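You operate a simulated robot arm through the tools that you are given. There is no shell and no other tool.

You run a simulated robot arm. Do the job below in one go: nothing can be reset, and whatever is moved stays where it is left.

Task
Stand job card 75 in the holder and load that job.
Fine: set its product, pattern and layers.

Only the result counts: the job must be done as asked and must still hold three seconds after the hand-in. Knocking over, shifting, dropping, spilling or breaking anything else fails it.

Robot
A 6-joint arm with a two-finger gripper, fixed in place. Base frame: the origin is on the floor under the middle of its stand, x ahead of it, y to its left, z up; the work surface is at about z = 0.9. Lengths are in m, angles in rad, forces in N, time in s.
It reaches about 1.572 m from its shoulder. Its first joint turns from -2.897 to 2.897 rad. Payload 2.45 kg.
The tool frame sits at the grasp point between the pads (the TCP): z along the fingers, y along the line on which they close. The tips reach 0.02 m beyond it. The gripper opens to 0.14 m; its body begins 0.168 m behind the TCP.
Orientation is that of the tool frame in the base frame, as a unit quaternion [x, y, z, w]. With the fingers straight down and closing along the base's y, the tool's x points along the base's -x, its y along +y and its z along -z.

Tools
- The arm moves only by the tool apply_moves. Its argument "moves" is a list of rows, each a list of 7 numbers: the shift along the base's x, y, z in units of 300 mm (1.0 is 300 mm), then the turn, a rotation vector about the base's x, y, z in units of 120 degrees (1.0 is 120 degrees), then the closure, from 0 (fully open) to 1 (shut). In form: [[tx, ty, tz, ax, ay, az, jaw], ...]. A call has 1 to 20 rows; each row is the pose to reach, as a shift and turn from the pose commanded when the call began. A call with a number of a shift or a turn outside -1 to 1 is refused whole. Rows are played at 5 a second. More than 0.05 m and 0.15 rad between two rows, or a gripper value outside its range, and nothing of the call is played. Where a pose cannot be reached the arm comes as near as it can. A force on the tool above 40 N (or 10 N above the force at the start of the call, whichever is more), or a blocked arm, ends the call early, and 0.2 s more pass. Each finger travels about 0.045 m/s and halts on what it meets, pressing with about 39 N; the grip force reading is that of the motor and also rises with nothing between the fingers. The clock runs only during rows and for 0.2 s after the last one: add rows that repeat a pose to give the fingers time. It gives the time, the measured TCP pose, the force on the tool (base axes), the opening and the grip force at its end, in the units of the frame above (readings bear some noise), with the torque about the TCP (base axes, N m) and any sound that the robot's microphone picked up.
- Cameras (640 x 400 px; columns grow to the right, rows downward): "scene" is fixed at [0.0502, 0.5004, 1.6418]; the picture's right is [0.04, -1.00, 0.00], its down [-0.74, -0.03, -0.67] and it looks along [0.67, 0.02, -0.75] (base axes); focal length 270 px, centre (320, 200). "wrist" rides on the gripper at [0.078, 0.011, -0.209] in the tool frame; the picture's right is [-0.14, 0.99, 0.00], its down [-0.92, -0.13, -0.37] and it looks along [-0.37, -0.05, 0.93] (tool axes); focal length 280 px, centre (320, 200). There is no depth. A picture from a camera that has moved, and an enlarged one, comes with that camera's place and axes in the base frame and with its lens.
- camera(camera): a new picture of that camera. No time passes.
- zoom(camera, box): a new picture of the part [left, top, right, bottom] of that camera's present view, enlarged. No time passes.
- finish_job(): hands the job in; it is judged then, once.

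Places have to be worked out from the pictures, the camera data and where the tool is seen. Open the gripper and draw the arm clear of the work before you hand the job in, unless the task says otherwise.

The tools are called after "Emit:" by a JSON object that holds its "name" and its "arguments". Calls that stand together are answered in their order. apply_moves: Moves the arm, as the interface text tells. Its arguments: {"type":"object","properties":{"moves":{"type":"array"}},"required":["moves"]} The other tools are called the same way: camera (camera) takes a picture; zoom (camera, box) takes an enlarged picture of a part of a camera's view; finish_job () hands the job in.

At the start:

```text
time_s: 0.0
position: [0.5336, 0.4406, 1.2669]
orientation: [0.0, 1.0, 0.0, 0.0]
contact_force: [0.7, -0.5, 0.0]
wrist_torque: [-0.02, -0.02, -0.01]
width: 0.1399
grasp_force: 0.1
```

scene: 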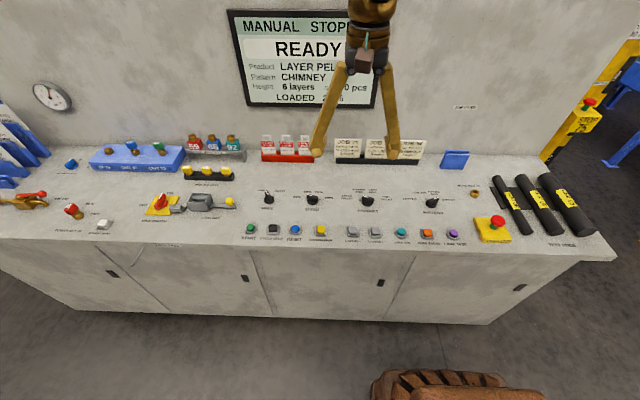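
wrist: 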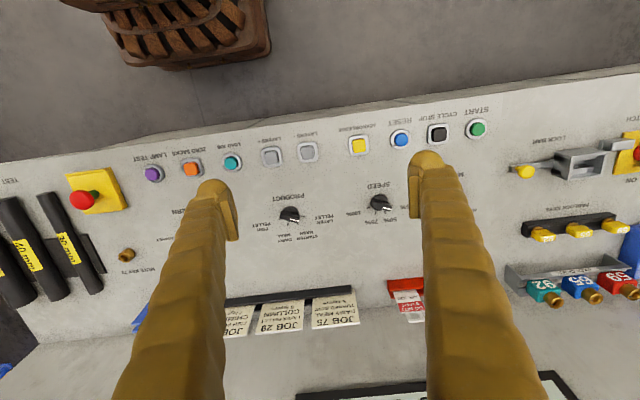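

The scene shows a control desk with job cards in a rack, knobs, buttons and a display. I'll zoom into the parts to read the labels.

Emit:
{"name": "zoom", "arguments": {"camera": "scene", "box": [220, 0, 400, 112]}}

Emit:
{"name": "zoom", "arguments": {"camera": "scene", "box": [320, 120, 480, 220]}}

Emit:
{"name": "zoom", "arguments": {"camera": "scene", "box": [230, 160, 390, 260]}}

Emit:
{"name": "zoom", "arguments": {"camera": "scene", "box": [340, 170, 500, 270]}}

Emit:
{"name": "zoom", "arguments": {"camera": "wrist", "box": [120, 260, 440, 400]}}

Emit:
{"name": "zoom", "arguments": {"camera": "wrist", "box": [120, 110, 320, 260]}}

```text
3.56 times, centred on (310, 56) of scene
camera zoom: at [0.0502, 0.5004, 1.6418], right [0.04, -1.0, 0.0], down [-0.74, -0.03, -0.67], along [0.67, 0.02, -0.75], focal length 959 px, centre (356, 712)
```

zoom: 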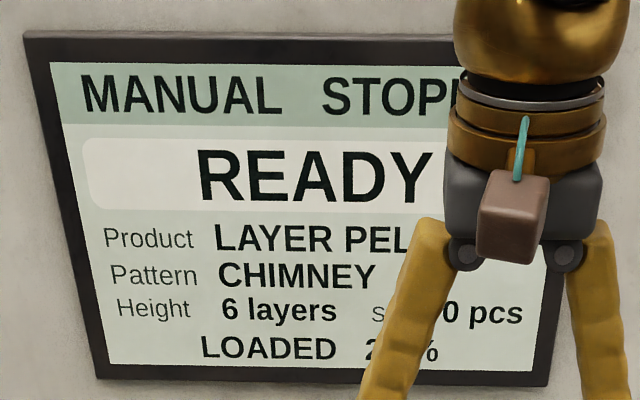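

```text
4.00 times, centred on (400, 170) of scene
camera zoom: at [0.0502, 0.5004, 1.6418], right [0.04, -1.0, 0.0], down [-0.74, -0.03, -0.67], along [0.67, 0.02, -0.75], focal length 1079 px, centre (0, 320)
```

zoom: 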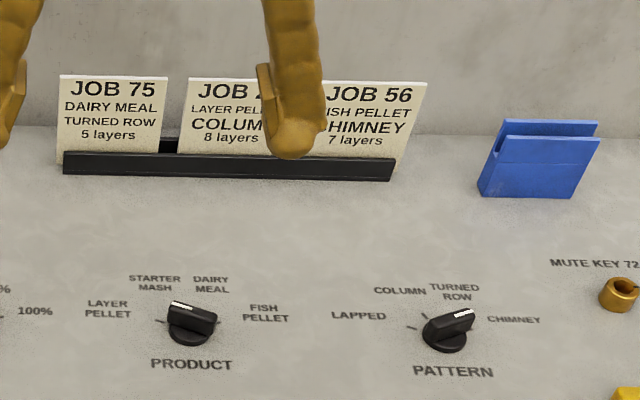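

```text
4.00 times, centred on (310, 210) of scene
camera zoom: at [0.0502, 0.5004, 1.6418], right [0.04, -1.0, 0.0], down [-0.74, -0.03, -0.67], along [0.67, 0.02, -0.75], focal length 1079 px, centre (360, 160)
```

zoom: 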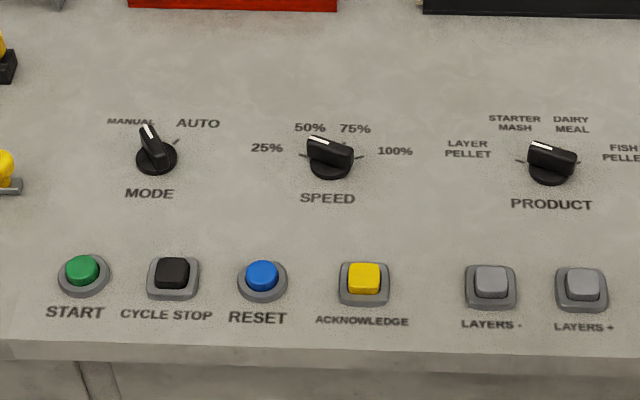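

```text
4.00 times, centred on (420, 220) of scene
camera zoom: at [0.0502, 0.5004, 1.6418], right [0.04, -1.0, 0.0], down [-0.74, -0.03, -0.67], along [0.67, 0.02, -0.75], focal length 1079 px, centre (-80, 120)
```

zoom: 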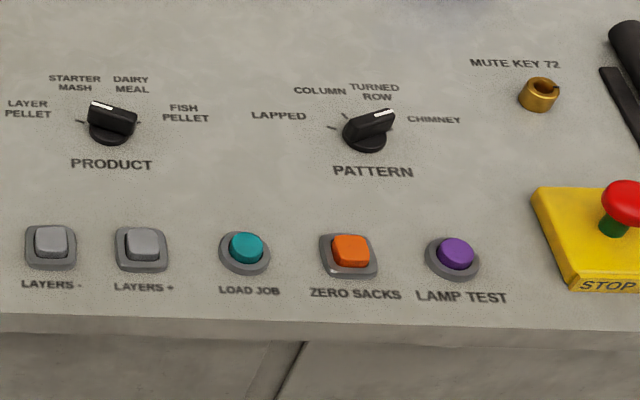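

```text
2.00 times, centred on (280, 330) of wrist
camera zoom: at [0.455, 0.4523, 1.4768], right [0.14, 0.99, 0.0], down [0.92, -0.13, 0.37], along [0.37, -0.05, -0.93], focal length 561 px, centre (400, -60)
```

zoom: 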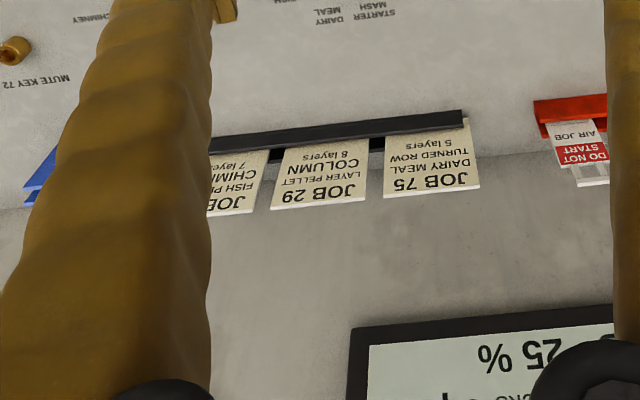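

```text
2.67 times, centred on (220, 185) of wrist
camera zoom: at [0.455, 0.4523, 1.4768], right [0.14, 0.99, 0.0], down [0.92, -0.13, 0.37], along [0.37, -0.05, -0.93], focal length 748 px, centre (587, 240)
```

zoom: 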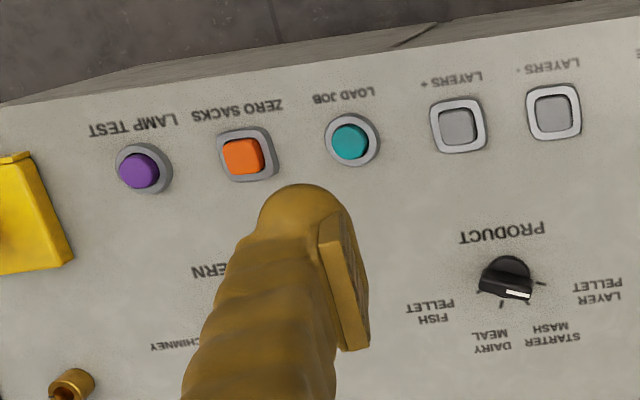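

Card 75 reads DAIRY MEAL / TURNED ROW / 5 layers; the display currently shows LAYER PELLET / CHIMNEY / 6 layers. I estimate the product knob near (0.70, 0.35) and pattern knob near (0.71, 0.12); I'll move the gripper in for a closer wrist look at the product knob.

Emit:
{"name": "apply_moves", "arguments": {"moves": [[0.03, -0.07, -0.08, 0, 0, 0, 0], [0.06, -0.14, -0.16, 0, 0, 0, 0], [0.09, -0.21, -0.24, 0, 0, 0, 0], [0.1, -0.267, -0.333, 0, 0, 0, 0], [0.1, -0.267, -0.333, 0, 0, 0, 0]]}}

Emit:
{"name": "camera", "arguments": {"camera": "wrist"}}

Emit:
{"name": "camera", "arguments": {"camera": "scene"}}

```text
time_s: 1.2
position: [0.5638, 0.3627, 1.1679]
orientation: [0.0, 1.0, 0.0, 0.0]
contact_force: [0.0, -0.3, -1.0]
wrist_torque: [0.02, -0.01, 0.03]
width: 0.1399
grasp_force: 0.1
```

```text
taken
camera wrist: at [0.4851, 0.3734, 1.3767], right [0.14, 0.99, 0.0], down [0.92, -0.13, 0.37], along [0.37, -0.05, -0.93], focal length 280 px, centre (320, 200)
```

wrist: 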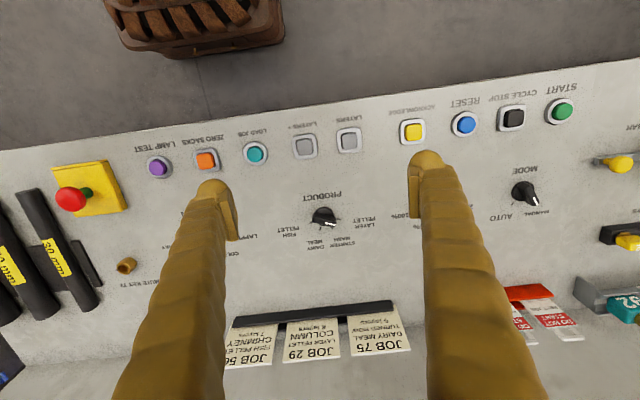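

```text
taken
```

scene: 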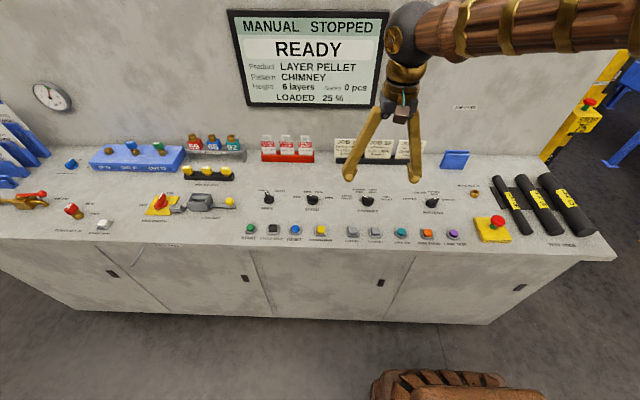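

The display reads "LOADED 25 %", READY, MANUAL STOPPED. The product knob is now centred between the fingers; I'll zoom on the wrist view to see its ticks.

Emit:
{"name": "zoom", "arguments": {"camera": "wrist", "box": [260, 170, 390, 260]}}

Emit:
{"name": "zoom", "arguments": {"camera": "scene", "box": [340, 175, 400, 215]}}

Emit:
{"name": "zoom", "arguments": {"camera": "scene", "box": [400, 175, 470, 220]}}

Emit:
{"name": "zoom", "arguments": {"camera": "scene", "box": [420, 135, 490, 180]}}

Emit:
{"name": "zoom", "arguments": {"camera": "scene", "box": [320, 125, 440, 175]}}

Emit:
{"name": "zoom", "arguments": {"camera": "scene", "box": [225, 0, 395, 110]}}

```text
4.44 times, centred on (325, 215) of wrist
camera zoom: at [0.4851, 0.3734, 1.3767], right [0.14, 0.99, 0.0], down [0.92, -0.13, 0.37], along [0.37, -0.05, -0.93], focal length 1246 px, centre (298, 133)
```

zoom: 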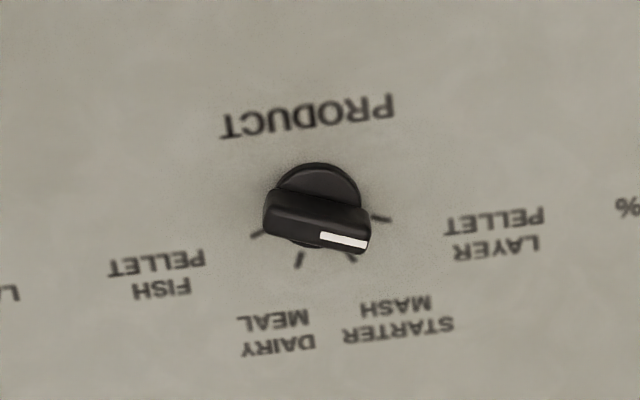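

```text
10.00 times, centred on (370, 195) of scene
camera zoom: at [0.0502, 0.5004, 1.6418], right [0.04, -1.0, 0.0], down [-0.74, -0.03, -0.67], along [0.67, 0.02, -0.75], focal length 2698 px, centre (-180, 250)
```

zoom: 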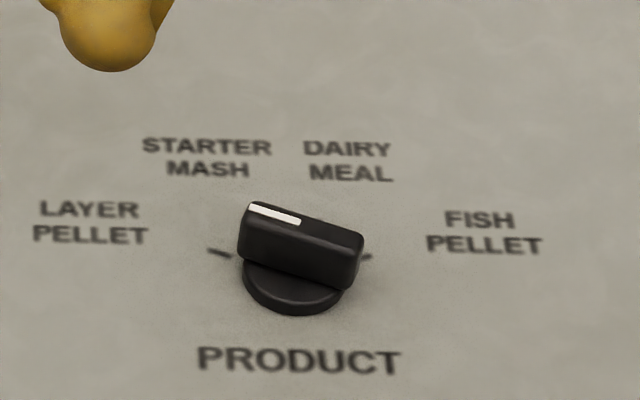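

```text
8.89 times, centred on (435, 198) of scene
camera zoom: at [0.0502, 0.5004, 1.6418], right [0.04, -1.0, 0.0], down [-0.74, -0.03, -0.67], along [0.67, 0.02, -0.75], focal length 2398 px, centre (-702, 222)
```

zoom: 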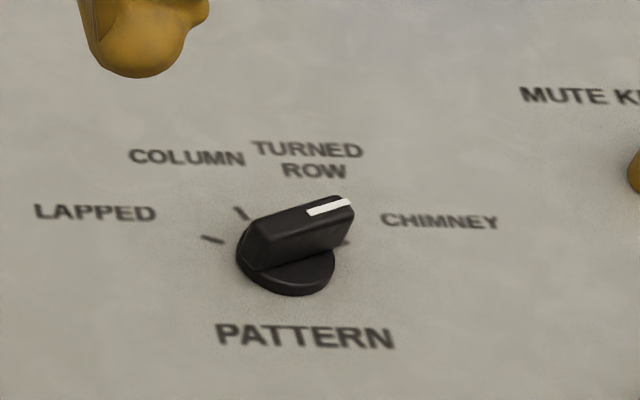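

```text
8.89 times, centred on (455, 158) of scene
camera zoom: at [0.0502, 0.5004, 1.6418], right [0.04, -1.0, 0.0], down [-0.74, -0.03, -0.67], along [0.67, 0.02, -0.75], focal length 2398 px, centre (-880, 578)
```

zoom: 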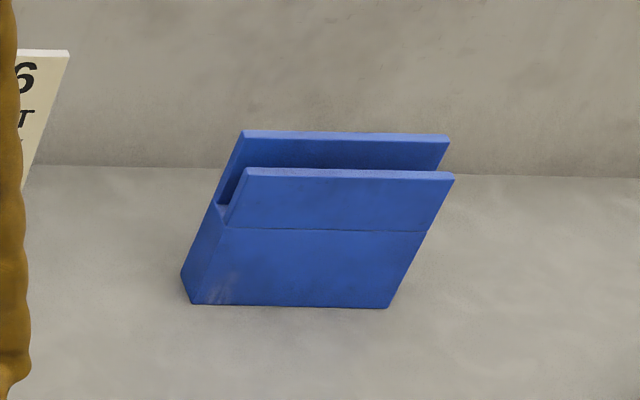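

```text
5.33 times, centred on (380, 150) of scene
camera zoom: at [0.0502, 0.5004, 1.6418], right [0.04, -1.0, 0.0], down [-0.74, -0.03, -0.67], along [0.67, 0.02, -0.75], focal length 1439 px, centre (0, 467)
```

zoom: 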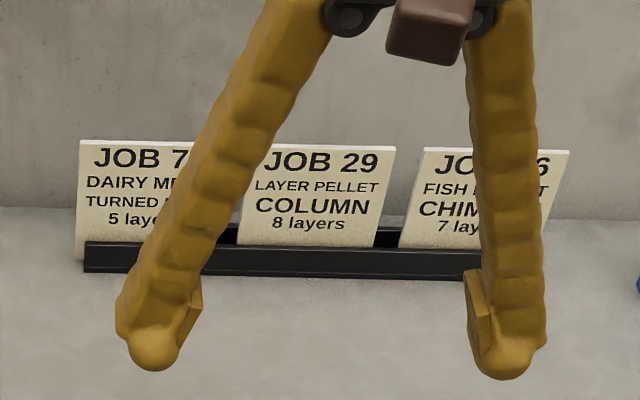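

```text
3.64 times, centred on (310, 55) of scene
camera zoom: at [0.0502, 0.5004, 1.6418], right [0.04, -1.0, 0.0], down [-0.74, -0.03, -0.67], along [0.67, 0.02, -0.75], focal length 981 px, centre (356, 727)
```

zoom: 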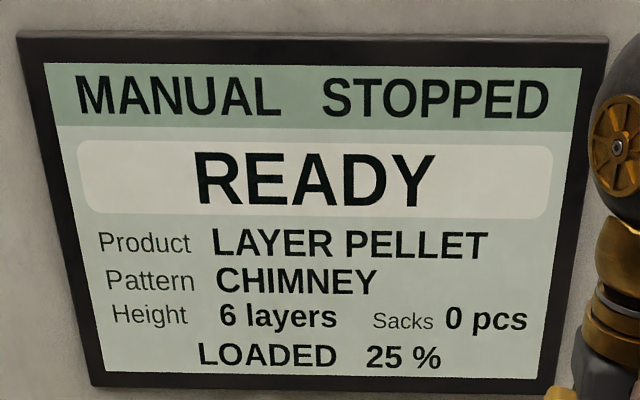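

Ticks fit 45° spacing around a knob centre near (0.709, 0.350): LAYER PELLET at +67.5°, DAIRY MEAL at −22.5° from +x. I'll move above the product knob, turned +67.5° so the fingers close across the bar, with a half-closed gripper.

Emit:
{"name": "apply_moves", "arguments": {"moves": [[0.0539, -0.004, -0.0619, 0, 0, 0.0625, 0.1], [0.1077, -0.008, -0.1238, 0, 0, 0.125, 0.2], [0.1616, -0.012, -0.1857, 0, 0, 0.1875, 0.3], [0.2154, -0.016, -0.2476, 0, 0, 0.25, 0.4], [0.2693, -0.02, -0.3094, 0, 0, 0.3125, 0.5], [0.3231, -0.024, -0.3713, 0, 0, 0.375, 0.5], [0.377, -0.028, -0.4332, 0, 0, 0.4375, 0.5], [0.4308, -0.032, -0.4951, 0, 0, 0.5, 0.5], [0.4847, -0.035, -0.557, 0, 0, 0.5625, 0.5], [0.4847, -0.035, -0.557, 0, 0, 0.5625, 0.5], [0.4847, -0.035, -0.557, 0, 0, 0.5625, 0.5]]}}

Emit:
{"name": "camera", "arguments": {"camera": "wrist"}}

Emit:
{"name": "camera", "arguments": {"camera": "scene"}}

```text
time_s: 3.6
position: [0.7077, 0.3489, 1.0007]
orientation: [-0.555, 0.832, 0.0, -0.001]
contact_force: [-0.1, 0.7, 1.2]
wrist_torque: [0.02, -0.01, 0.01]
width: 0.0699
grasp_force: 0.2
```

```text
taken
camera wrist: at [0.6683, 0.2821, 1.209], right [-0.86, 0.51, 0.0], down [0.47, 0.8, 0.37], along [0.19, 0.32, -0.93], focal length 280 px, centre (320, 200)
```

wrist: 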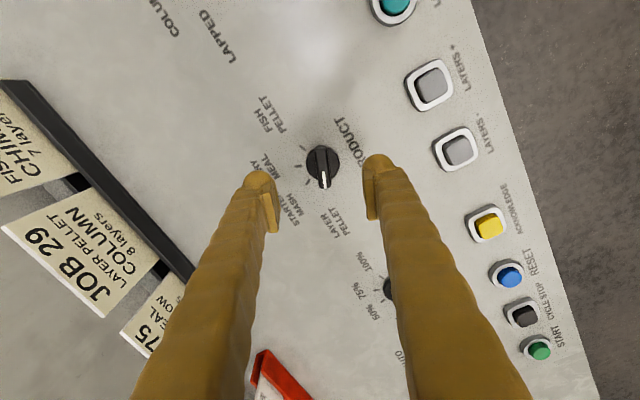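

```text
taken
```

scene: 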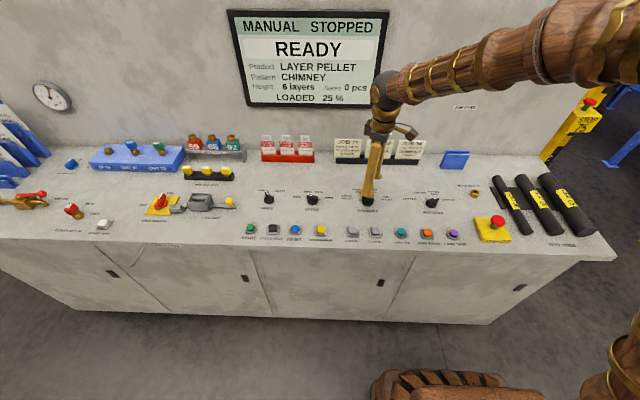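

The gripper sits above the knob with the bar apparently in line with the gap. I'll zoom in to check the alignment precisely before descending.

Emit:
{"name": "zoom", "arguments": {"camera": "wrist", "box": [272, 130, 368, 190]}}

```text
6.67 times, centred on (320, 160) of wrist
camera zoom: at [0.6683, 0.2821, 1.209], right [-0.86, 0.51, 0.0], down [0.47, 0.8, 0.37], along [0.19, 0.32, -0.93], focal length 1869 px, centre (320, 467)
```

zoom: 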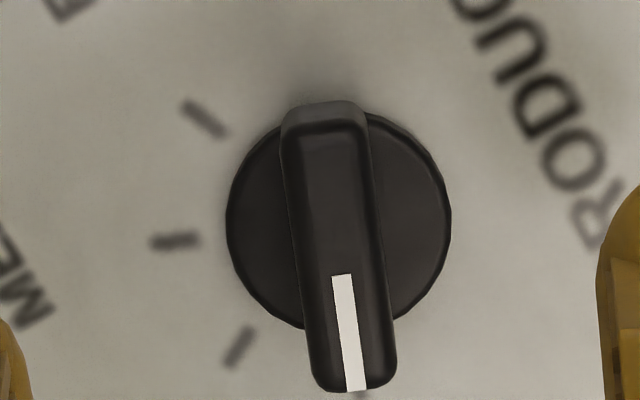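

The knob centre appears about 3 mm toward −x of the TCP (disc centre ≈ (0.7055, 0.351)). I'll correct by that amount and descend to just above the bar for a close check.

Emit:
{"name": "apply_moves", "arguments": {"moves": [[-0.01, 0.002, -0.075, 0, 0, 0, 0.5], [-0.01, 0.002, -0.15, 0, 0, 0, 0.5], [-0.01, 0.002, -0.15, 0, 0, 0, 0.5]]}}

Emit:
{"name": "zoom", "arguments": {"camera": "wrist", "box": [240, 130, 400, 230]}}

Emit:
{"name": "zoom", "arguments": {"camera": "scene", "box": [336, 160, 400, 220]}}

```text
time_s: 4.4
position: [0.7044, 0.3505, 0.9558]
orientation: [-0.555, 0.832, 0.0, -0.001]
contact_force: [0.4, -0.1, -0.2]
wrist_torque: [0.0, -0.02, -0.01]
width: 0.0699
grasp_force: 0.1
```

```text
4.00 times, centred on (320, 180) of wrist
camera zoom: at [0.6654, 0.283, 1.1635], right [-0.86, 0.51, 0.0], down [0.47, 0.8, 0.37], along [0.19, 0.32, -0.93], focal length 1122 px, centre (320, 280)
```

zoom: 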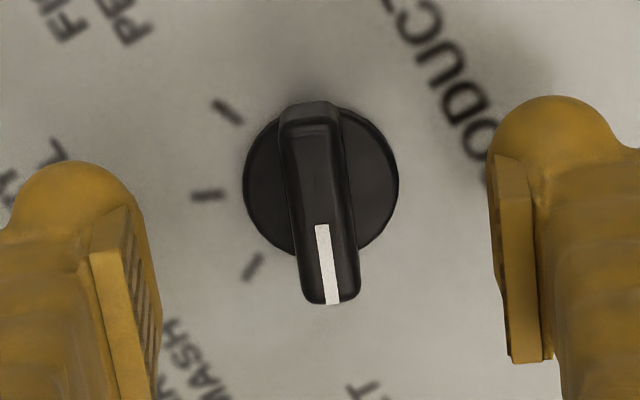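

```text
6.67 times, centred on (368, 190) of scene
camera zoom: at [0.0502, 0.5004, 1.6418], right [0.04, -1.0, 0.0], down [-0.74, -0.03, -0.67], along [0.67, 0.02, -0.75], focal length 1798 px, centre (0, 267)
```

zoom: 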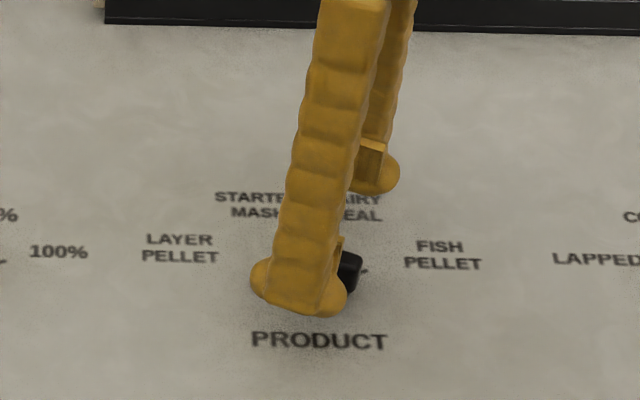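

TCP (≈0.7054, 0.3516) now coincides with the knob disc centre. I'll lower to z≈0.932 so the pads straddle the bar, then close on it.

Emit:
{"name": "apply_moves", "arguments": {"moves": [[0, 0, -0.04, 0, 0, 0, 0.5], [0, 0, -0.078, 0, 0, 0, 0.5], [0, 0, -0.078, 0, 0, 0, 0.6], [0, 0, -0.078, 0, 0, 0, 0.75], [0, 0, -0.078, 0, 0, 0, 0.9], [0, 0, -0.078, 0, 0, 0, 1.0], [0, 0, -0.078, 0, 0, 0, 1.0], [0, 0, -0.078, 0, 0, 0, 1.0]]}}

Emit:
{"name": "zoom", "arguments": {"camera": "wrist", "box": [240, 130, 400, 230]}}

```text
time_s: 6.2
position: [0.7063, 0.35, 0.9305]
orientation: [-0.556, 0.831, 0.001, 0.0]
contact_force: [-18.3, 8.5, 0.2]
wrist_torque: [0.13, 0.14, -0.03]
width: 0.0133
grasp_force: 39.8
```

```text
4.00 times, centred on (320, 180) of wrist
camera zoom: at [0.6655, 0.2833, 1.1402], right [-0.86, 0.51, 0.0], down [0.47, 0.8, 0.37], along [0.19, 0.32, -0.93], focal length 1122 px, centre (320, 280)
```

zoom: 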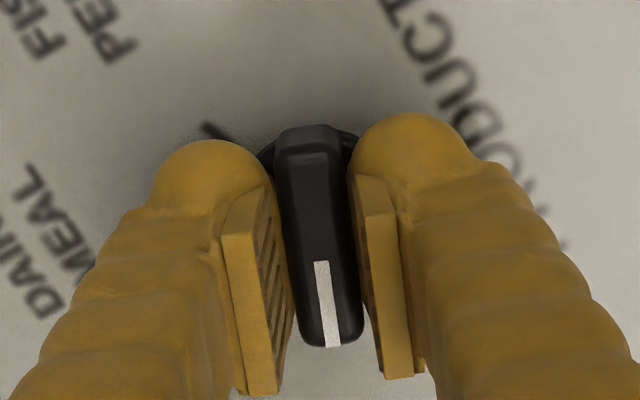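

The bar is gripped (width 13 mm) but a ~20 N sideways force along the closing line shows the knob is slightly toward (−x,+y). I'll nudge 1.5 mm that way to relieve it.

Emit:
{"name": "apply_moves", "arguments": {"moves": [[-0.0023, 0.001, 0, 0, 0, 0, 1.0], [-0.0046, 0.0019, 0, 0, 0, 0, 1.0], [-0.0046, 0.0019, 0, 0, 0, 0, 1.0]]}}

```text
time_s: 7.0
position: [0.7047, 0.351, 0.9311]
orientation: [-0.556, 0.831, 0.0, 0.001]
contact_force: [9.9, -1.8, -17.3]
wrist_torque: [0.1, -0.12, 0.01]
width: 0.0128
grasp_force: 40.1
```

The force reversed to ~10 N, so I slightly over-corrected; I'll back off 0.5 mm and start turning clockwise by 22.5°, watching the force.

Emit:
{"name": "apply_moves", "arguments": {"moves": [[0.0015, -0.0006, -0.001, 0, 0, 0, 1.0], [0.0015, -0.0006, -0.001, 0, 0, -0.0625, 1.0], [0.0015, -0.0006, -0.001, 0, 0, -0.125, 1.0], [0.0015, -0.0006, -0.001, 0, 0, -0.1875, 1.0], [0.0015, -0.0006, -0.001, 0, 0, -0.1875, 1.0]]}}

Emit:
{"name": "zoom", "arguments": {"camera": "wrist", "box": [240, 130, 400, 230]}}

Emit:
{"name": "zoom", "arguments": {"camera": "scene", "box": [225, 0, 395, 110]}}

```text
time_s: 7.9
position: [0.7045, 0.3496, 0.9321]
orientation: [-0.44, 0.898, -0.002, 0.0]
contact_force: [5.4, 1.9, -9.2]
wrist_torque: [0.01, -0.06, 0.02]
width: 0.0129
grasp_force: 39.6
stopped in row 4: the force on the tool passed its limit at 41 N (the readings are from after the stop); the commanded pose is now the measured one
```

```text
4.00 times, centred on (320, 180) of wrist
camera zoom: at [0.6484, 0.2964, 1.1403], right [-0.7, 0.72, 0.0], down [0.67, 0.65, 0.37], along [0.27, 0.26, -0.93], focal length 1122 px, centre (320, 280)
```

zoom: 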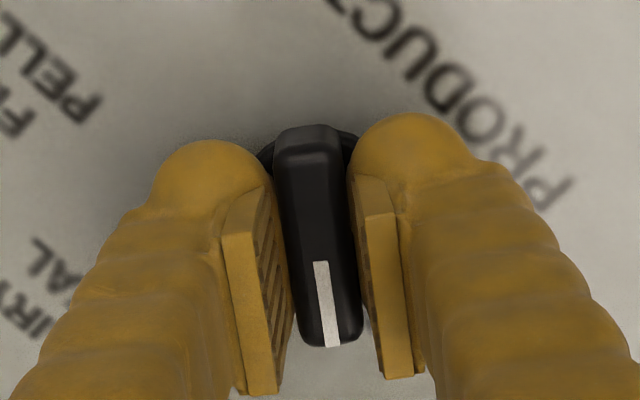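

```text
3.64 times, centred on (310, 55) of scene
camera zoom: at [0.0502, 0.5004, 1.6418], right [0.04, -1.0, 0.0], down [-0.74, -0.03, -0.67], along [0.67, 0.02, -0.75], focal length 981 px, centre (356, 727)
```

zoom: 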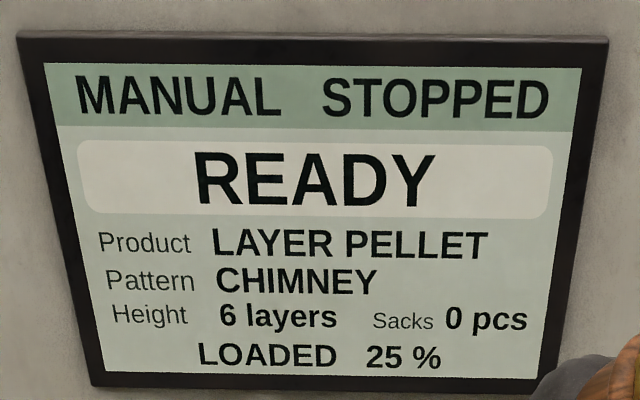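

The knob follows the gripper (turned ~15°) but stiff binding tripped the limit. I'll loosen the jaws slightly (wrench-like, ~1 mm slack) and continue turning more slowly.

Emit:
{"name": "apply_moves", "arguments": {"moves": [[0, 0, 0, 0, 0, 0, 0.9], [0, 0, 0, 0, 0, 0, 0.9], [0, 0, 0, 0, 0, -0.04, 0.9], [0, 0, 0, 0, 0, -0.08, 0.9], [0, 0, 0, 0, 0, -0.12, 0.9], [0, 0, 0, 0, 0, -0.16, 0.9], [0, 0, 0, 0, 0, -0.2, 0.9], [0, 0, 0, 0, 0, -0.2, 0.9]]}}

Emit:
{"name": "zoom", "arguments": {"camera": "wrist", "box": [240, 130, 400, 230]}}

Emit:
{"name": "zoom", "arguments": {"camera": "scene", "box": [225, 0, 395, 110]}}

```text
time_s: 9.7
position: [0.7042, 0.3508, 0.9318]
orientation: [-0.241, 0.97, -0.001, 0.0]
contact_force: [0.6, -2.3, 1.2]
wrist_torque: [-0.04, 0.02, -0.01]
width: 0.0154
grasp_force: 1.5
```

```text
4.00 times, centred on (320, 180) of wrist
camera zoom: at [0.6304, 0.3244, 1.1411], right [-0.34, 0.94, 0.0], down [0.87, 0.32, 0.37], along [0.35, 0.13, -0.93], focal length 1122 px, centre (320, 280)
```

zoom: 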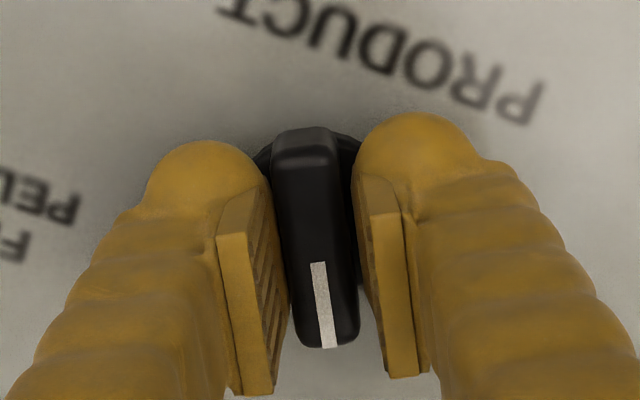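

```text
3.64 times, centred on (310, 55) of scene
camera zoom: at [0.0502, 0.5004, 1.6418], right [0.04, -1.0, 0.0], down [-0.74, -0.03, -0.67], along [0.67, 0.02, -0.75], focal length 981 px, centre (356, 727)
```

zoom: 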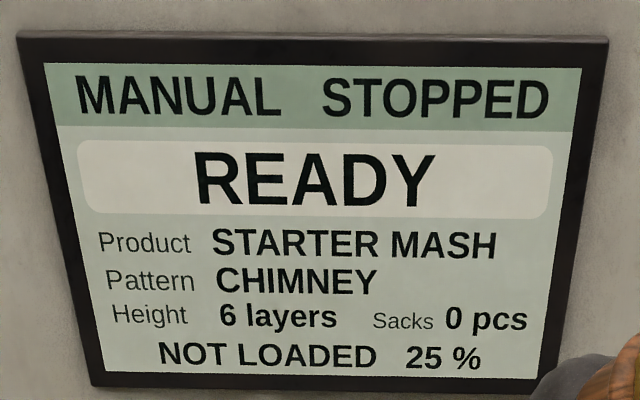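

Loose-jaw turning works: the display shows STARTER MASH with negligible force. I'll continue the remaining ~50° to DAIRY MEAL.

Emit:
{"name": "apply_moves", "arguments": {"moves": [[0, 0, 0, 0, 0, -0.04, 0.9], [0, 0, 0, 0, 0, -0.08, 0.9], [0, 0, 0, 0, 0, -0.12, 0.9], [0, 0, 0, 0, 0, -0.16, 0.9], [0, 0, 0, 0, 0, -0.2, 0.9], [0, 0, 0, 0, 0, -0.24, 0.9], [0, 0, 0, 0, 0, -0.28, 0.9], [0, 0, 0, 0, 0, -0.32, 0.9], [0, 0, 0, 0, 0, -0.36, 0.9], [0, 0, 0, 0, 0, -0.4, 0.9], [0, 0, 0, 0, 0, -0.43, 0.9], [0, 0, 0, 0, 0, -0.43, 0.9]]}}

Emit:
{"name": "zoom", "arguments": {"camera": "wrist", "box": [240, 130, 400, 230]}}

Emit:
{"name": "zoom", "arguments": {"camera": "scene", "box": [225, 0, 395, 110]}}

```text
time_s: 12.3
position: [0.7044, 0.3513, 0.9329]
orientation: [0.204, 0.979, -0.001, 0.0]
contact_force: [-1.0, -1.5, 0.6]
wrist_torque: [-0.07, 0.02, 0.02]
width: 0.0153
grasp_force: 1.1
```

```text
4.00 times, centred on (320, 180) of wrist
camera zoom: at [0.6377, 0.3929, 1.1407], right [0.52, 0.85, 0.0], down [0.79, -0.49, 0.37], along [0.31, -0.19, -0.93], focal length 1122 px, centre (320, 280)
```

zoom: 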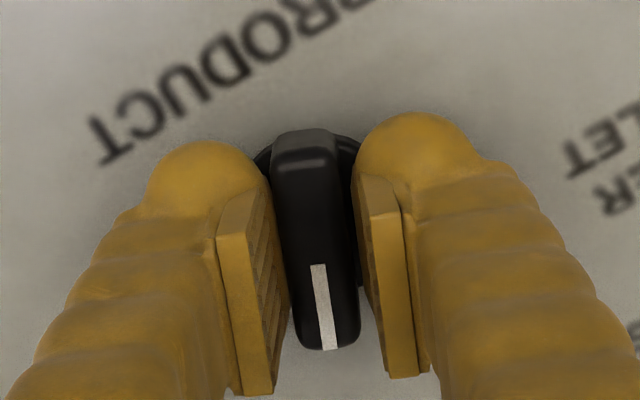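

```text
3.64 times, centred on (310, 55) of scene
camera zoom: at [0.0502, 0.5004, 1.6418], right [0.04, -1.0, 0.0], down [-0.74, -0.03, -0.67], along [0.67, 0.02, -0.75], focal length 981 px, centre (356, 727)
```

zoom: 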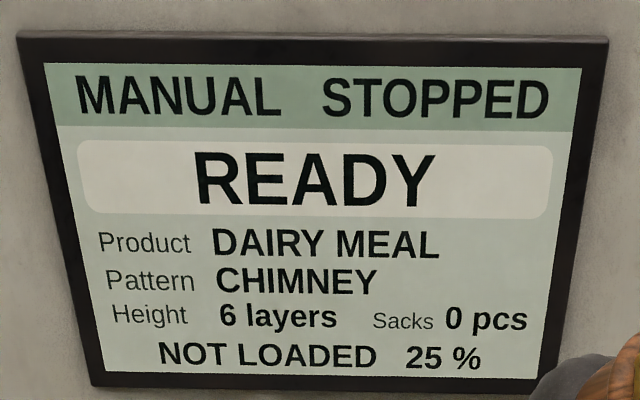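

DAIRY MEAL is set. I'll open, rise, and go above the pattern knob (≈(0.707, 0.120)) turned to match its CHIMNEY position.

Emit:
{"name": "apply_moves", "arguments": {"moves": [[0, 0, 0, 0, 0, 0, 0.7], [0, 0, 0, 0, 0, 0, 0.5], [0, 0, 0, 0, 0, 0, 0.5], [0, 0, 0.1, 0, 0, 0, 0.5], [0, 0, 0.233, 0, 0, 0, 0.5], [0.001, -0.1287, 0.233, 0, 0, -0.0611, 0.5], [0.002, -0.2573, 0.233, 0, 0, -0.1222, 0.5], [0.003, -0.386, 0.233, 0, 0, -0.1833, 0.5], [0.004, -0.5147, 0.233, 0, 0, -0.2444, 0.5], [0.005, -0.6433, 0.233, 0, 0, -0.3056, 0.5], [0.006, -0.772, 0.233, 0, 0, -0.3667, 0.5], [0.006, -0.772, 0.233, 0, 0, -0.3667, 0.5], [0.006, -0.772, 0.233, 0, 0, -0.3667, 0.5]]}}

Emit:
{"name": "camera", "arguments": {"camera": "wrist"}}

Emit:
{"name": "zoom", "arguments": {"camera": "wrist", "box": [256, 120, 384, 200]}}

Emit:
{"name": "camera", "arguments": {"camera": "scene"}}

```text
time_s: 15.1
position: [0.7089, 0.1177, 1.0011]
orientation: [0.556, 0.831, -0.001, 0.0]
contact_force: [-0.2, 0.3, 0.1]
wrist_torque: [-0.01, 0.02, -0.03]
width: 0.0697
grasp_force: 0.0
```

```text
taken
camera wrist: at [0.6877, 0.1942, 1.2103], right [0.97, 0.25, 0.0], down [0.23, -0.9, 0.37], along [0.09, -0.36, -0.93], focal length 280 px, centre (320, 200)
```

wrist: 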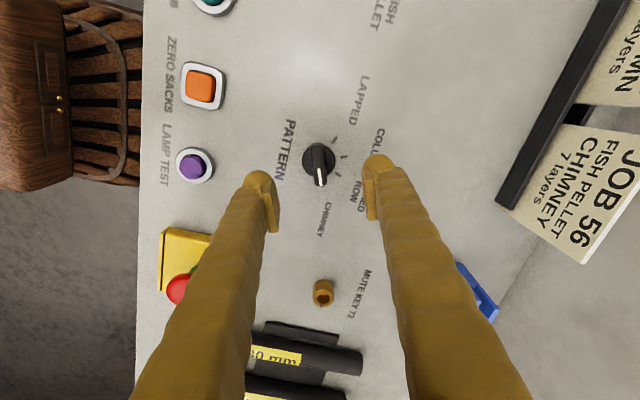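

```text
5.00 times, centred on (320, 160) of wrist
camera zoom: at [0.6877, 0.1942, 1.2103], right [0.97, 0.25, 0.0], down [0.23, -0.9, 0.37], along [0.09, -0.36, -0.93], focal length 1402 px, centre (320, 400)
```

zoom: 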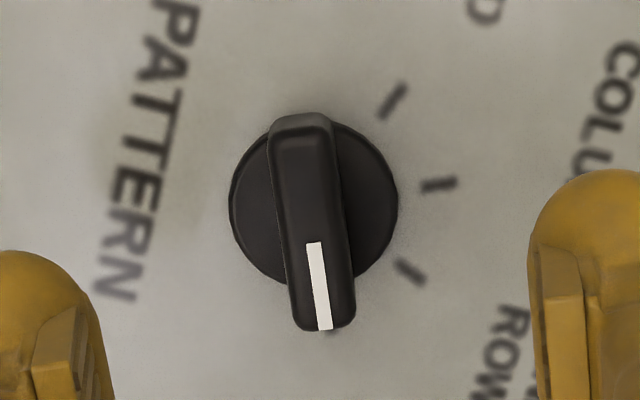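

```text
taken
```

scene: 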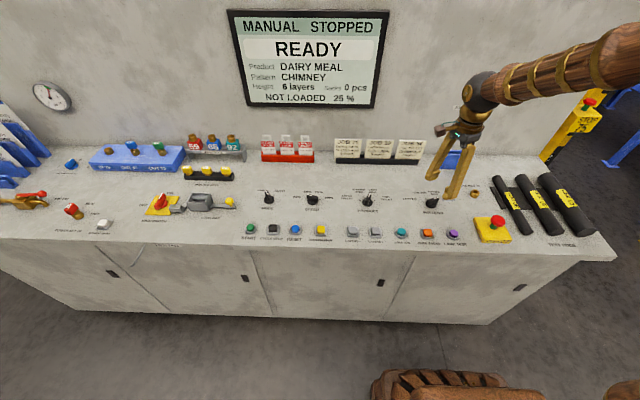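

The pattern knob centre computes to (0.7055, 0.120), about (−2, +3) mm from the TCP. I'll correct, descend, and close loosely around the bar.

Emit:
{"name": "apply_moves", "arguments": {"moves": [[-0.005, 0.0097, -0.08, 0, 0, 0, 0.5], [-0.005, 0.0097, -0.16, 0, 0, 0, 0.5], [-0.005, 0.0097, -0.2317, 0, 0, 0, 0.5], [-0.005, 0.0097, -0.2317, 0, 0, 0, 0.5], [-0.005, 0.0097, -0.2317, 0, 0, 0, 0.7], [-0.005, 0.0097, -0.2317, 0, 0, 0, 0.85], [-0.005, 0.0097, -0.2317, 0, 0, 0, 0.9], [-0.005, 0.0097, -0.2317, 0, 0, 0, 0.9]]}}

Emit:
{"name": "zoom", "arguments": {"camera": "wrist", "box": [240, 130, 400, 230]}}

```text
time_s: 16.9
position: [0.7046, 0.1201, 0.9326]
orientation: [0.555, 0.832, -0.001, 0.001]
contact_force: [0.3, -0.9, -0.6]
wrist_torque: [0.03, -0.01, -0.01]
width: 0.0144
grasp_force: 0.2
```

```text
4.00 times, centred on (320, 180) of wrist
camera zoom: at [0.6846, 0.198, 1.1413], right [0.97, 0.25, 0.0], down [0.23, -0.9, 0.37], along [0.09, -0.36, -0.93], focal length 1122 px, centre (320, 280)
```

zoom: 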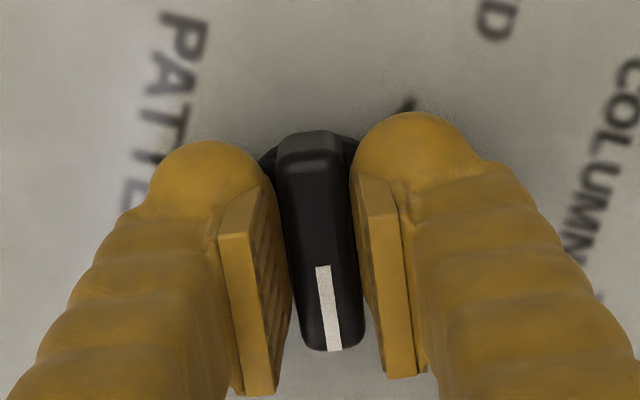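

The bar is loosely held with no side force. Now I turn +45° (counter-clockwise) to TURNED ROW.

Emit:
{"name": "apply_moves", "arguments": {"moves": [[0, 0, 0, 0, 0, 0.04, 0.9], [0, 0, 0, 0, 0, 0.08, 0.9], [0, 0, 0, 0, 0, 0.12, 0.9], [0, 0, 0, 0, 0, 0.16, 0.9], [0, 0, 0, 0, 0, 0.2, 0.9], [0, 0, 0, 0, 0, 0.24, 0.9], [0, 0, 0, 0, 0, 0.28, 0.9], [0, 0, 0, 0, 0, 0.32, 0.9], [0, 0, 0, 0, 0, 0.36, 0.9], [0, 0, 0, 0, 0, 0.383, 0.9], [0, 0, 0, 0, 0, 0.383, 0.9]]}}

Emit:
{"name": "zoom", "arguments": {"camera": "wrist", "box": [240, 130, 400, 230]}}

Emit:
{"name": "zoom", "arguments": {"camera": "scene", "box": [225, 0, 395, 110]}}

```text
time_s: 19.3
position: [0.7048, 0.1215, 0.932]
orientation: [0.187, 0.982, 0.0, 0.001]
contact_force: [-1.2, -7.0, -1.4]
wrist_torque: [-0.06, 0.0, 0.01]
width: 0.0186
grasp_force: 3.2
```

```text
4.00 times, centred on (320, 180) of wrist
camera zoom: at [0.6364, 0.1621, 1.1413], right [0.49, 0.87, 0.0], down [0.81, -0.46, 0.37], along [0.32, -0.18, -0.93], focal length 1122 px, centre (320, 280)
```

zoom: 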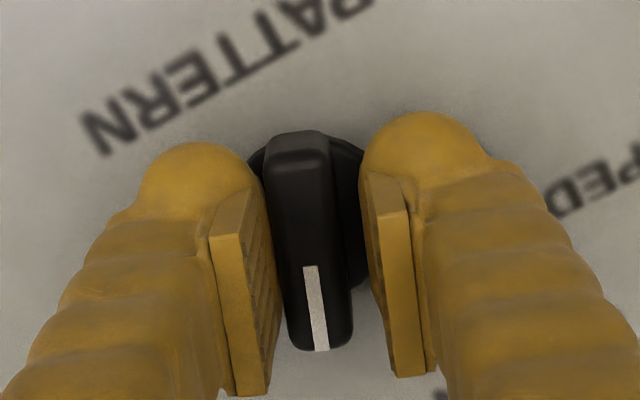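

```text
3.64 times, centred on (310, 55) of scene
camera zoom: at [0.0502, 0.5004, 1.6418], right [0.04, -1.0, 0.0], down [-0.74, -0.03, -0.67], along [0.67, 0.02, -0.75], focal length 981 px, centre (356, 727)
```

zoom: 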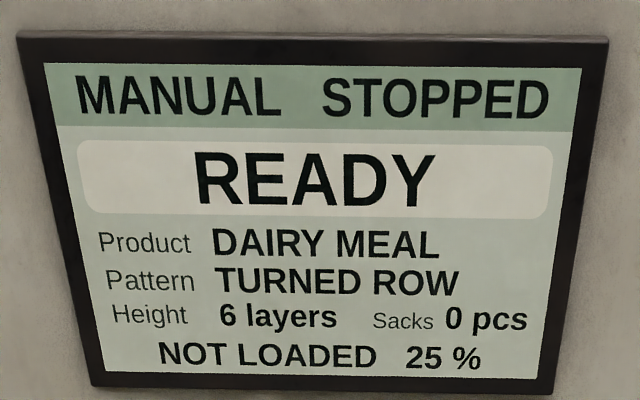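

TURNED ROW is set. Next is LAYERS − (once). I'll open, rise, and move near that button (≈(0.58, 0.411)) with the tool turned −90° so that one finger can press it while the other hangs over clear panel.

Emit:
{"name": "apply_moves", "arguments": {"moves": [[0, 0, 0, 0, 0, 0, 0.75], [0, 0, 0, 0, 0, 0, 0.643], [0, 0, 0, 0, 0, 0, 0.643], [0, 0, 0.14, 0, 0, 0, 0.643], [0, 0, 0.293, 0, 0, 0, 0.643], [-0.0314, 0.1074, 0.293, 0, 0, -0.0633, 0.643], [-0.0629, 0.2149, 0.293, 0, 0, -0.1267, 0.643], [-0.0943, 0.3223, 0.293, 0, 0, -0.19, 0.643], [-0.1258, 0.4298, 0.293, 0, 0, -0.2533, 0.643], [-0.1572, 0.5372, 0.293, 0, 0, -0.3167, 0.643], [-0.1887, 0.6447, 0.293, 0, 0, -0.38, 0.643], [-0.2201, 0.7521, 0.293, 0, 0, -0.4433, 0.643], [-0.2516, 0.8596, 0.293, 0, 0, -0.5067, 0.643], [-0.283, 0.967, 0.293, 0, 0, -0.57, 0.643], [-0.283, 0.967, 0.293, 0, 0, -0.57, 0.643], [-0.283, 0.967, 0.293, 0, 0, -0.57, 0.643]]}}

Emit:
{"name": "camera", "arguments": {"camera": "wrist"}}

Emit:
{"name": "camera", "arguments": {"camera": "scene"}}

```text
time_s: 22.7
position: [0.6197, 0.4135, 1.0187]
orientation: [0.707, 0.707, -0.001, 0.001]
contact_force: [0.0, 1.1, 0.0]
wrist_torque: [-0.01, 0.02, 0.02]
width: 0.0501
grasp_force: 0.1
```

```text
taken
camera wrist: at [0.6314, 0.4925, 1.2282], right [0.99, -0.14, 0.0], down [-0.13, -0.92, 0.37], along [-0.05, -0.37, -0.93], focal length 280 px, centre (320, 200)
```

wrist: 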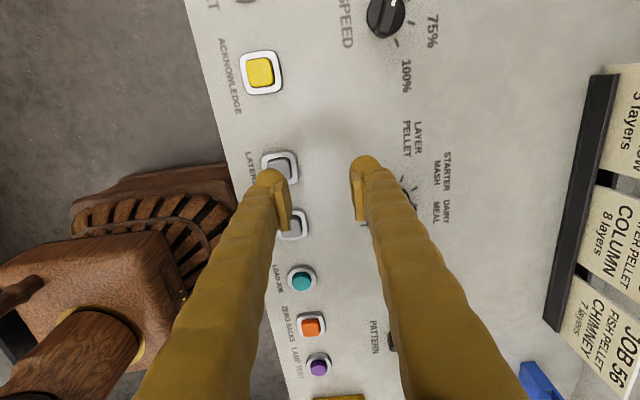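

```text
taken
```

scene: 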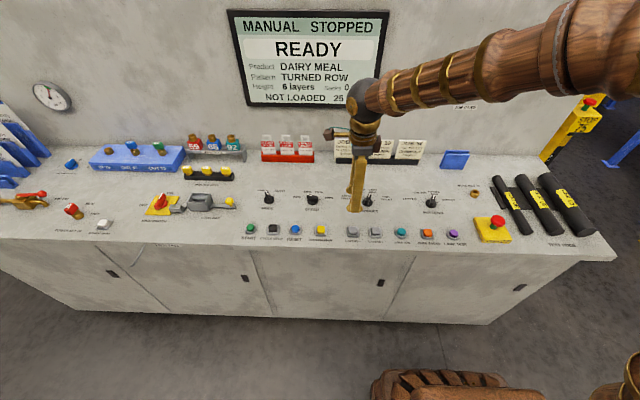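

The left (−x) finger appears near the LAYERS − button in the wrist view. I'll zoom to locate the button's centre accurately.

Emit:
{"name": "zoom", "arguments": {"camera": "wrist", "box": [224, 110, 384, 210]}}

Emit:
{"name": "zoom", "arguments": {"camera": "scene", "box": [310, 180, 406, 240]}}

```text
4.00 times, centred on (304, 160) of wrist
camera zoom: at [0.6314, 0.4925, 1.2282], right [0.99, -0.14, 0.0], down [-0.13, -0.92, 0.37], along [-0.05, -0.37, -0.93], focal length 1122 px, centre (384, 360)
```

zoom: 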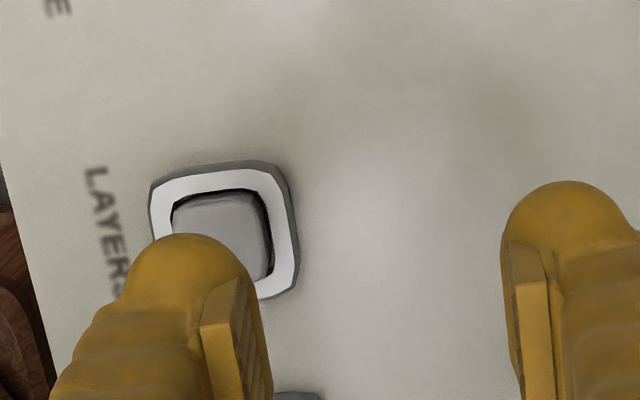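

```text
6.67 times, centred on (358, 210) of scene
camera zoom: at [0.0502, 0.5004, 1.6418], right [0.04, -1.0, 0.0], down [-0.74, -0.03, -0.67], along [0.67, 0.02, -0.75], focal length 1798 px, centre (67, 133)
```

zoom: 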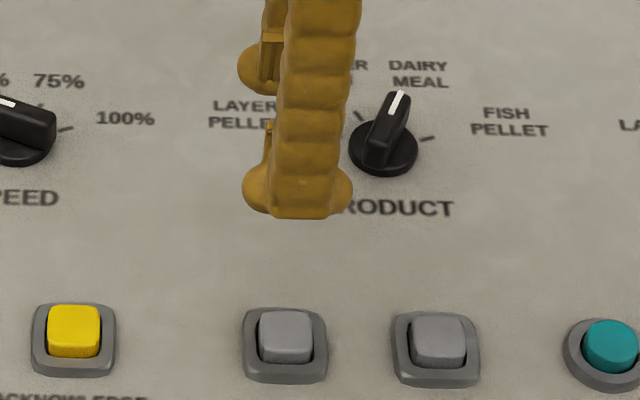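

LAYERS − centre works out to (0.572, 0.410) from both cameras. I'll put the −x fingertip over it (TCP ≈ (0.611, 0.410)) and lower to just above the cap.

Emit:
{"name": "apply_moves", "arguments": {"moves": [[-0.0313, -0.0127, 0, 0, 0, 0, 0.643], [-0.0313, -0.0127, -0.09, 0, 0, 0, 0.643], [-0.0313, -0.0127, -0.18, 0, 0, 0, 0.643], [-0.0313, -0.0127, -0.25, 0, 0, 0, 0.643], [-0.0313, -0.0127, -0.25, 0, 0, 0, 0.643]]}}

Emit:
{"name": "zoom", "arguments": {"camera": "wrist", "box": [224, 110, 384, 210]}}

Emit:
{"name": "zoom", "arguments": {"camera": "scene", "box": [310, 190, 406, 250]}}

```text
time_s: 23.9
position: [0.6107, 0.4099, 0.9471]
orientation: [0.708, 0.706, -0.001, 0.0]
contact_force: [0.9, -0.9, -0.9]
wrist_torque: [0.01, 0.0, -0.02]
width: 0.0501
grasp_force: 0.1
```

```text
4.00 times, centred on (304, 160) of wrist
camera zoom: at [0.6207, 0.4888, 1.1542], right [0.99, -0.14, 0.0], down [-0.13, -0.92, 0.37], along [-0.05, -0.37, -0.93], focal length 1122 px, centre (384, 360)
```

zoom: 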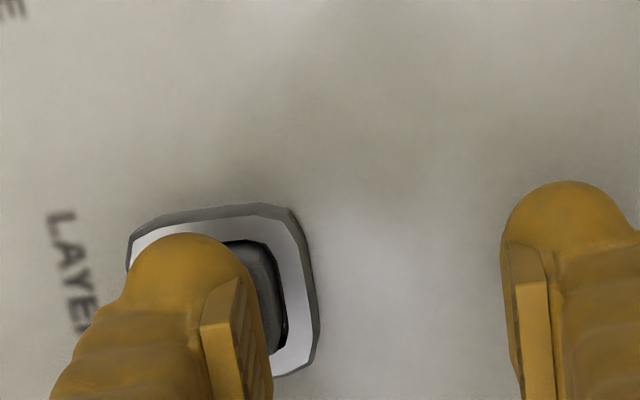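

```text
6.67 times, centred on (358, 220) of scene
camera zoom: at [0.0502, 0.5004, 1.6418], right [0.04, -1.0, 0.0], down [-0.74, -0.03, -0.67], along [0.67, 0.02, -0.75], focal length 1798 px, centre (67, 67)
```

zoom: 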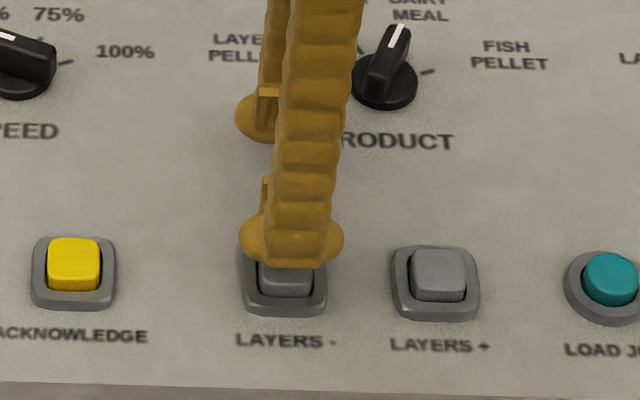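

The fingertip is over the LAYERS − cap and the tip is ~5–10 mm above it. I'll lower in 2 mm steps to press it.

Emit:
{"name": "apply_moves", "arguments": {"moves": [[0, 0, -0.0067, 0, 0, 0, 0.643], [0, 0, -0.0133, 0, 0, 0, 0.643], [0, 0, -0.02, 0, 0, 0, 0.643], [0, 0, -0.0267, 0, 0, 0, 0.643], [0, 0, -0.0333, 0, 0, 0, 0.643]]}}

Emit:
{"name": "zoom", "arguments": {"camera": "scene", "box": [225, 0, 395, 110]}}

Emit:
{"name": "zoom", "arguments": {"camera": "scene", "box": [310, 190, 406, 250]}}

```text
time_s: 25.1
position: [0.611, 0.4084, 0.9338]
orientation: [0.707, 0.707, 0.0, 0.001]
contact_force: [0.7, -0.6, 1.2]
wrist_torque: [0.01, 0.03, 0.02]
width: 0.05
grasp_force: 0.1
```

```text
3.64 times, centred on (310, 55) of scene
camera zoom: at [0.0502, 0.5004, 1.6418], right [0.04, -1.0, 0.0], down [-0.74, -0.03, -0.67], along [0.67, 0.02, -0.75], focal length 981 px, centre (356, 727)
```

zoom: 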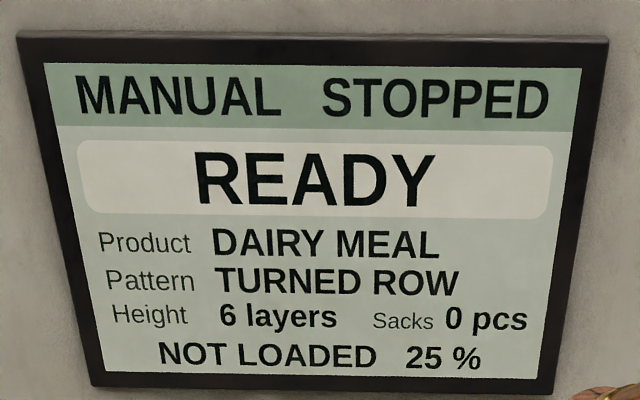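

```text
6.67 times, centred on (358, 220) of scene
camera zoom: at [0.0502, 0.5004, 1.6418], right [0.04, -1.0, 0.0], down [-0.74, -0.03, -0.67], along [0.67, 0.02, -0.75], focal length 1798 px, centre (67, 67)
```

zoom: 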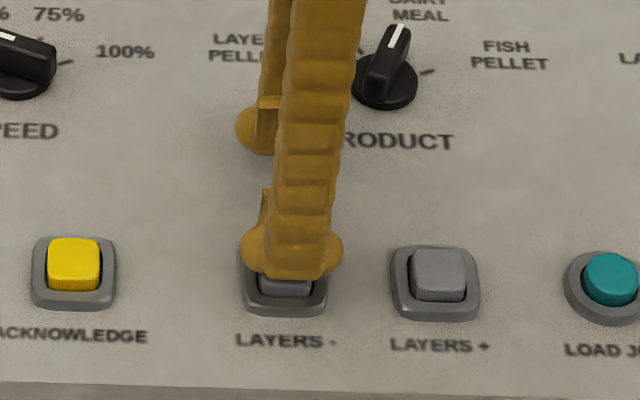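

No contact yet (6 layers still shown). I'll continue lowering in 1.5 mm steps.

Emit:
{"name": "apply_moves", "arguments": {"moves": [[0, 0, -0.005, 0, 0, 0, 0.643], [0, 0, -0.01, 0, 0, 0, 0.643], [0, 0, -0.015, 0, 0, 0, 0.643], [0, 0, -0.02, 0, 0, 0, 0.643], [0, 0, -0.02, 0, 0, 0, 0.643]]}}

Emit:
{"name": "zoom", "arguments": {"camera": "scene", "box": [225, 0, 395, 110]}}

Emit:
{"name": "zoom", "arguments": {"camera": "scene", "box": [310, 190, 406, 250]}}

```text
time_s: 26.3
position: [0.611, 0.4081, 0.9282]
orientation: [0.707, 0.707, 0.0, 0.0]
contact_force: [0.1, 2.8, 8.4]
wrist_torque: [0.08, 0.29, -0.1]
width: 0.0507
grasp_force: 0.0
heard: click
```

```text
3.64 times, centred on (310, 55) of scene
camera zoom: at [0.0502, 0.5004, 1.6418], right [0.04, -1.0, 0.0], down [-0.74, -0.03, -0.67], along [0.67, 0.02, -0.75], focal length 981 px, centre (356, 727)
```

zoom: 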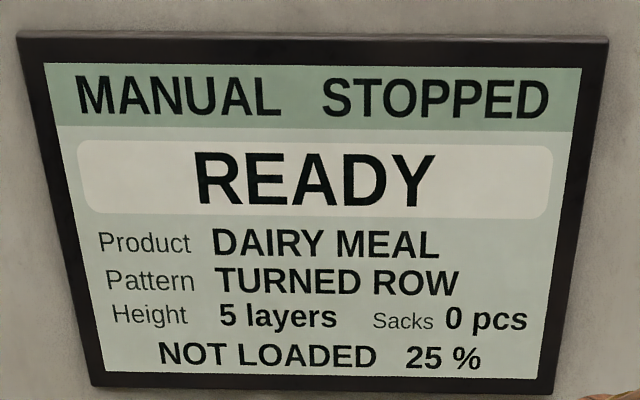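

```text
6.67 times, centred on (358, 220) of scene
camera zoom: at [0.0502, 0.5004, 1.6418], right [0.04, -1.0, 0.0], down [-0.74, -0.03, -0.67], along [0.67, 0.02, -0.75], focal length 1798 px, centre (67, 67)
```

zoom: 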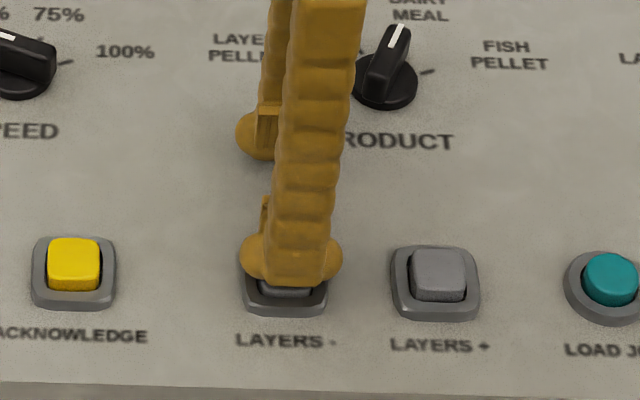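

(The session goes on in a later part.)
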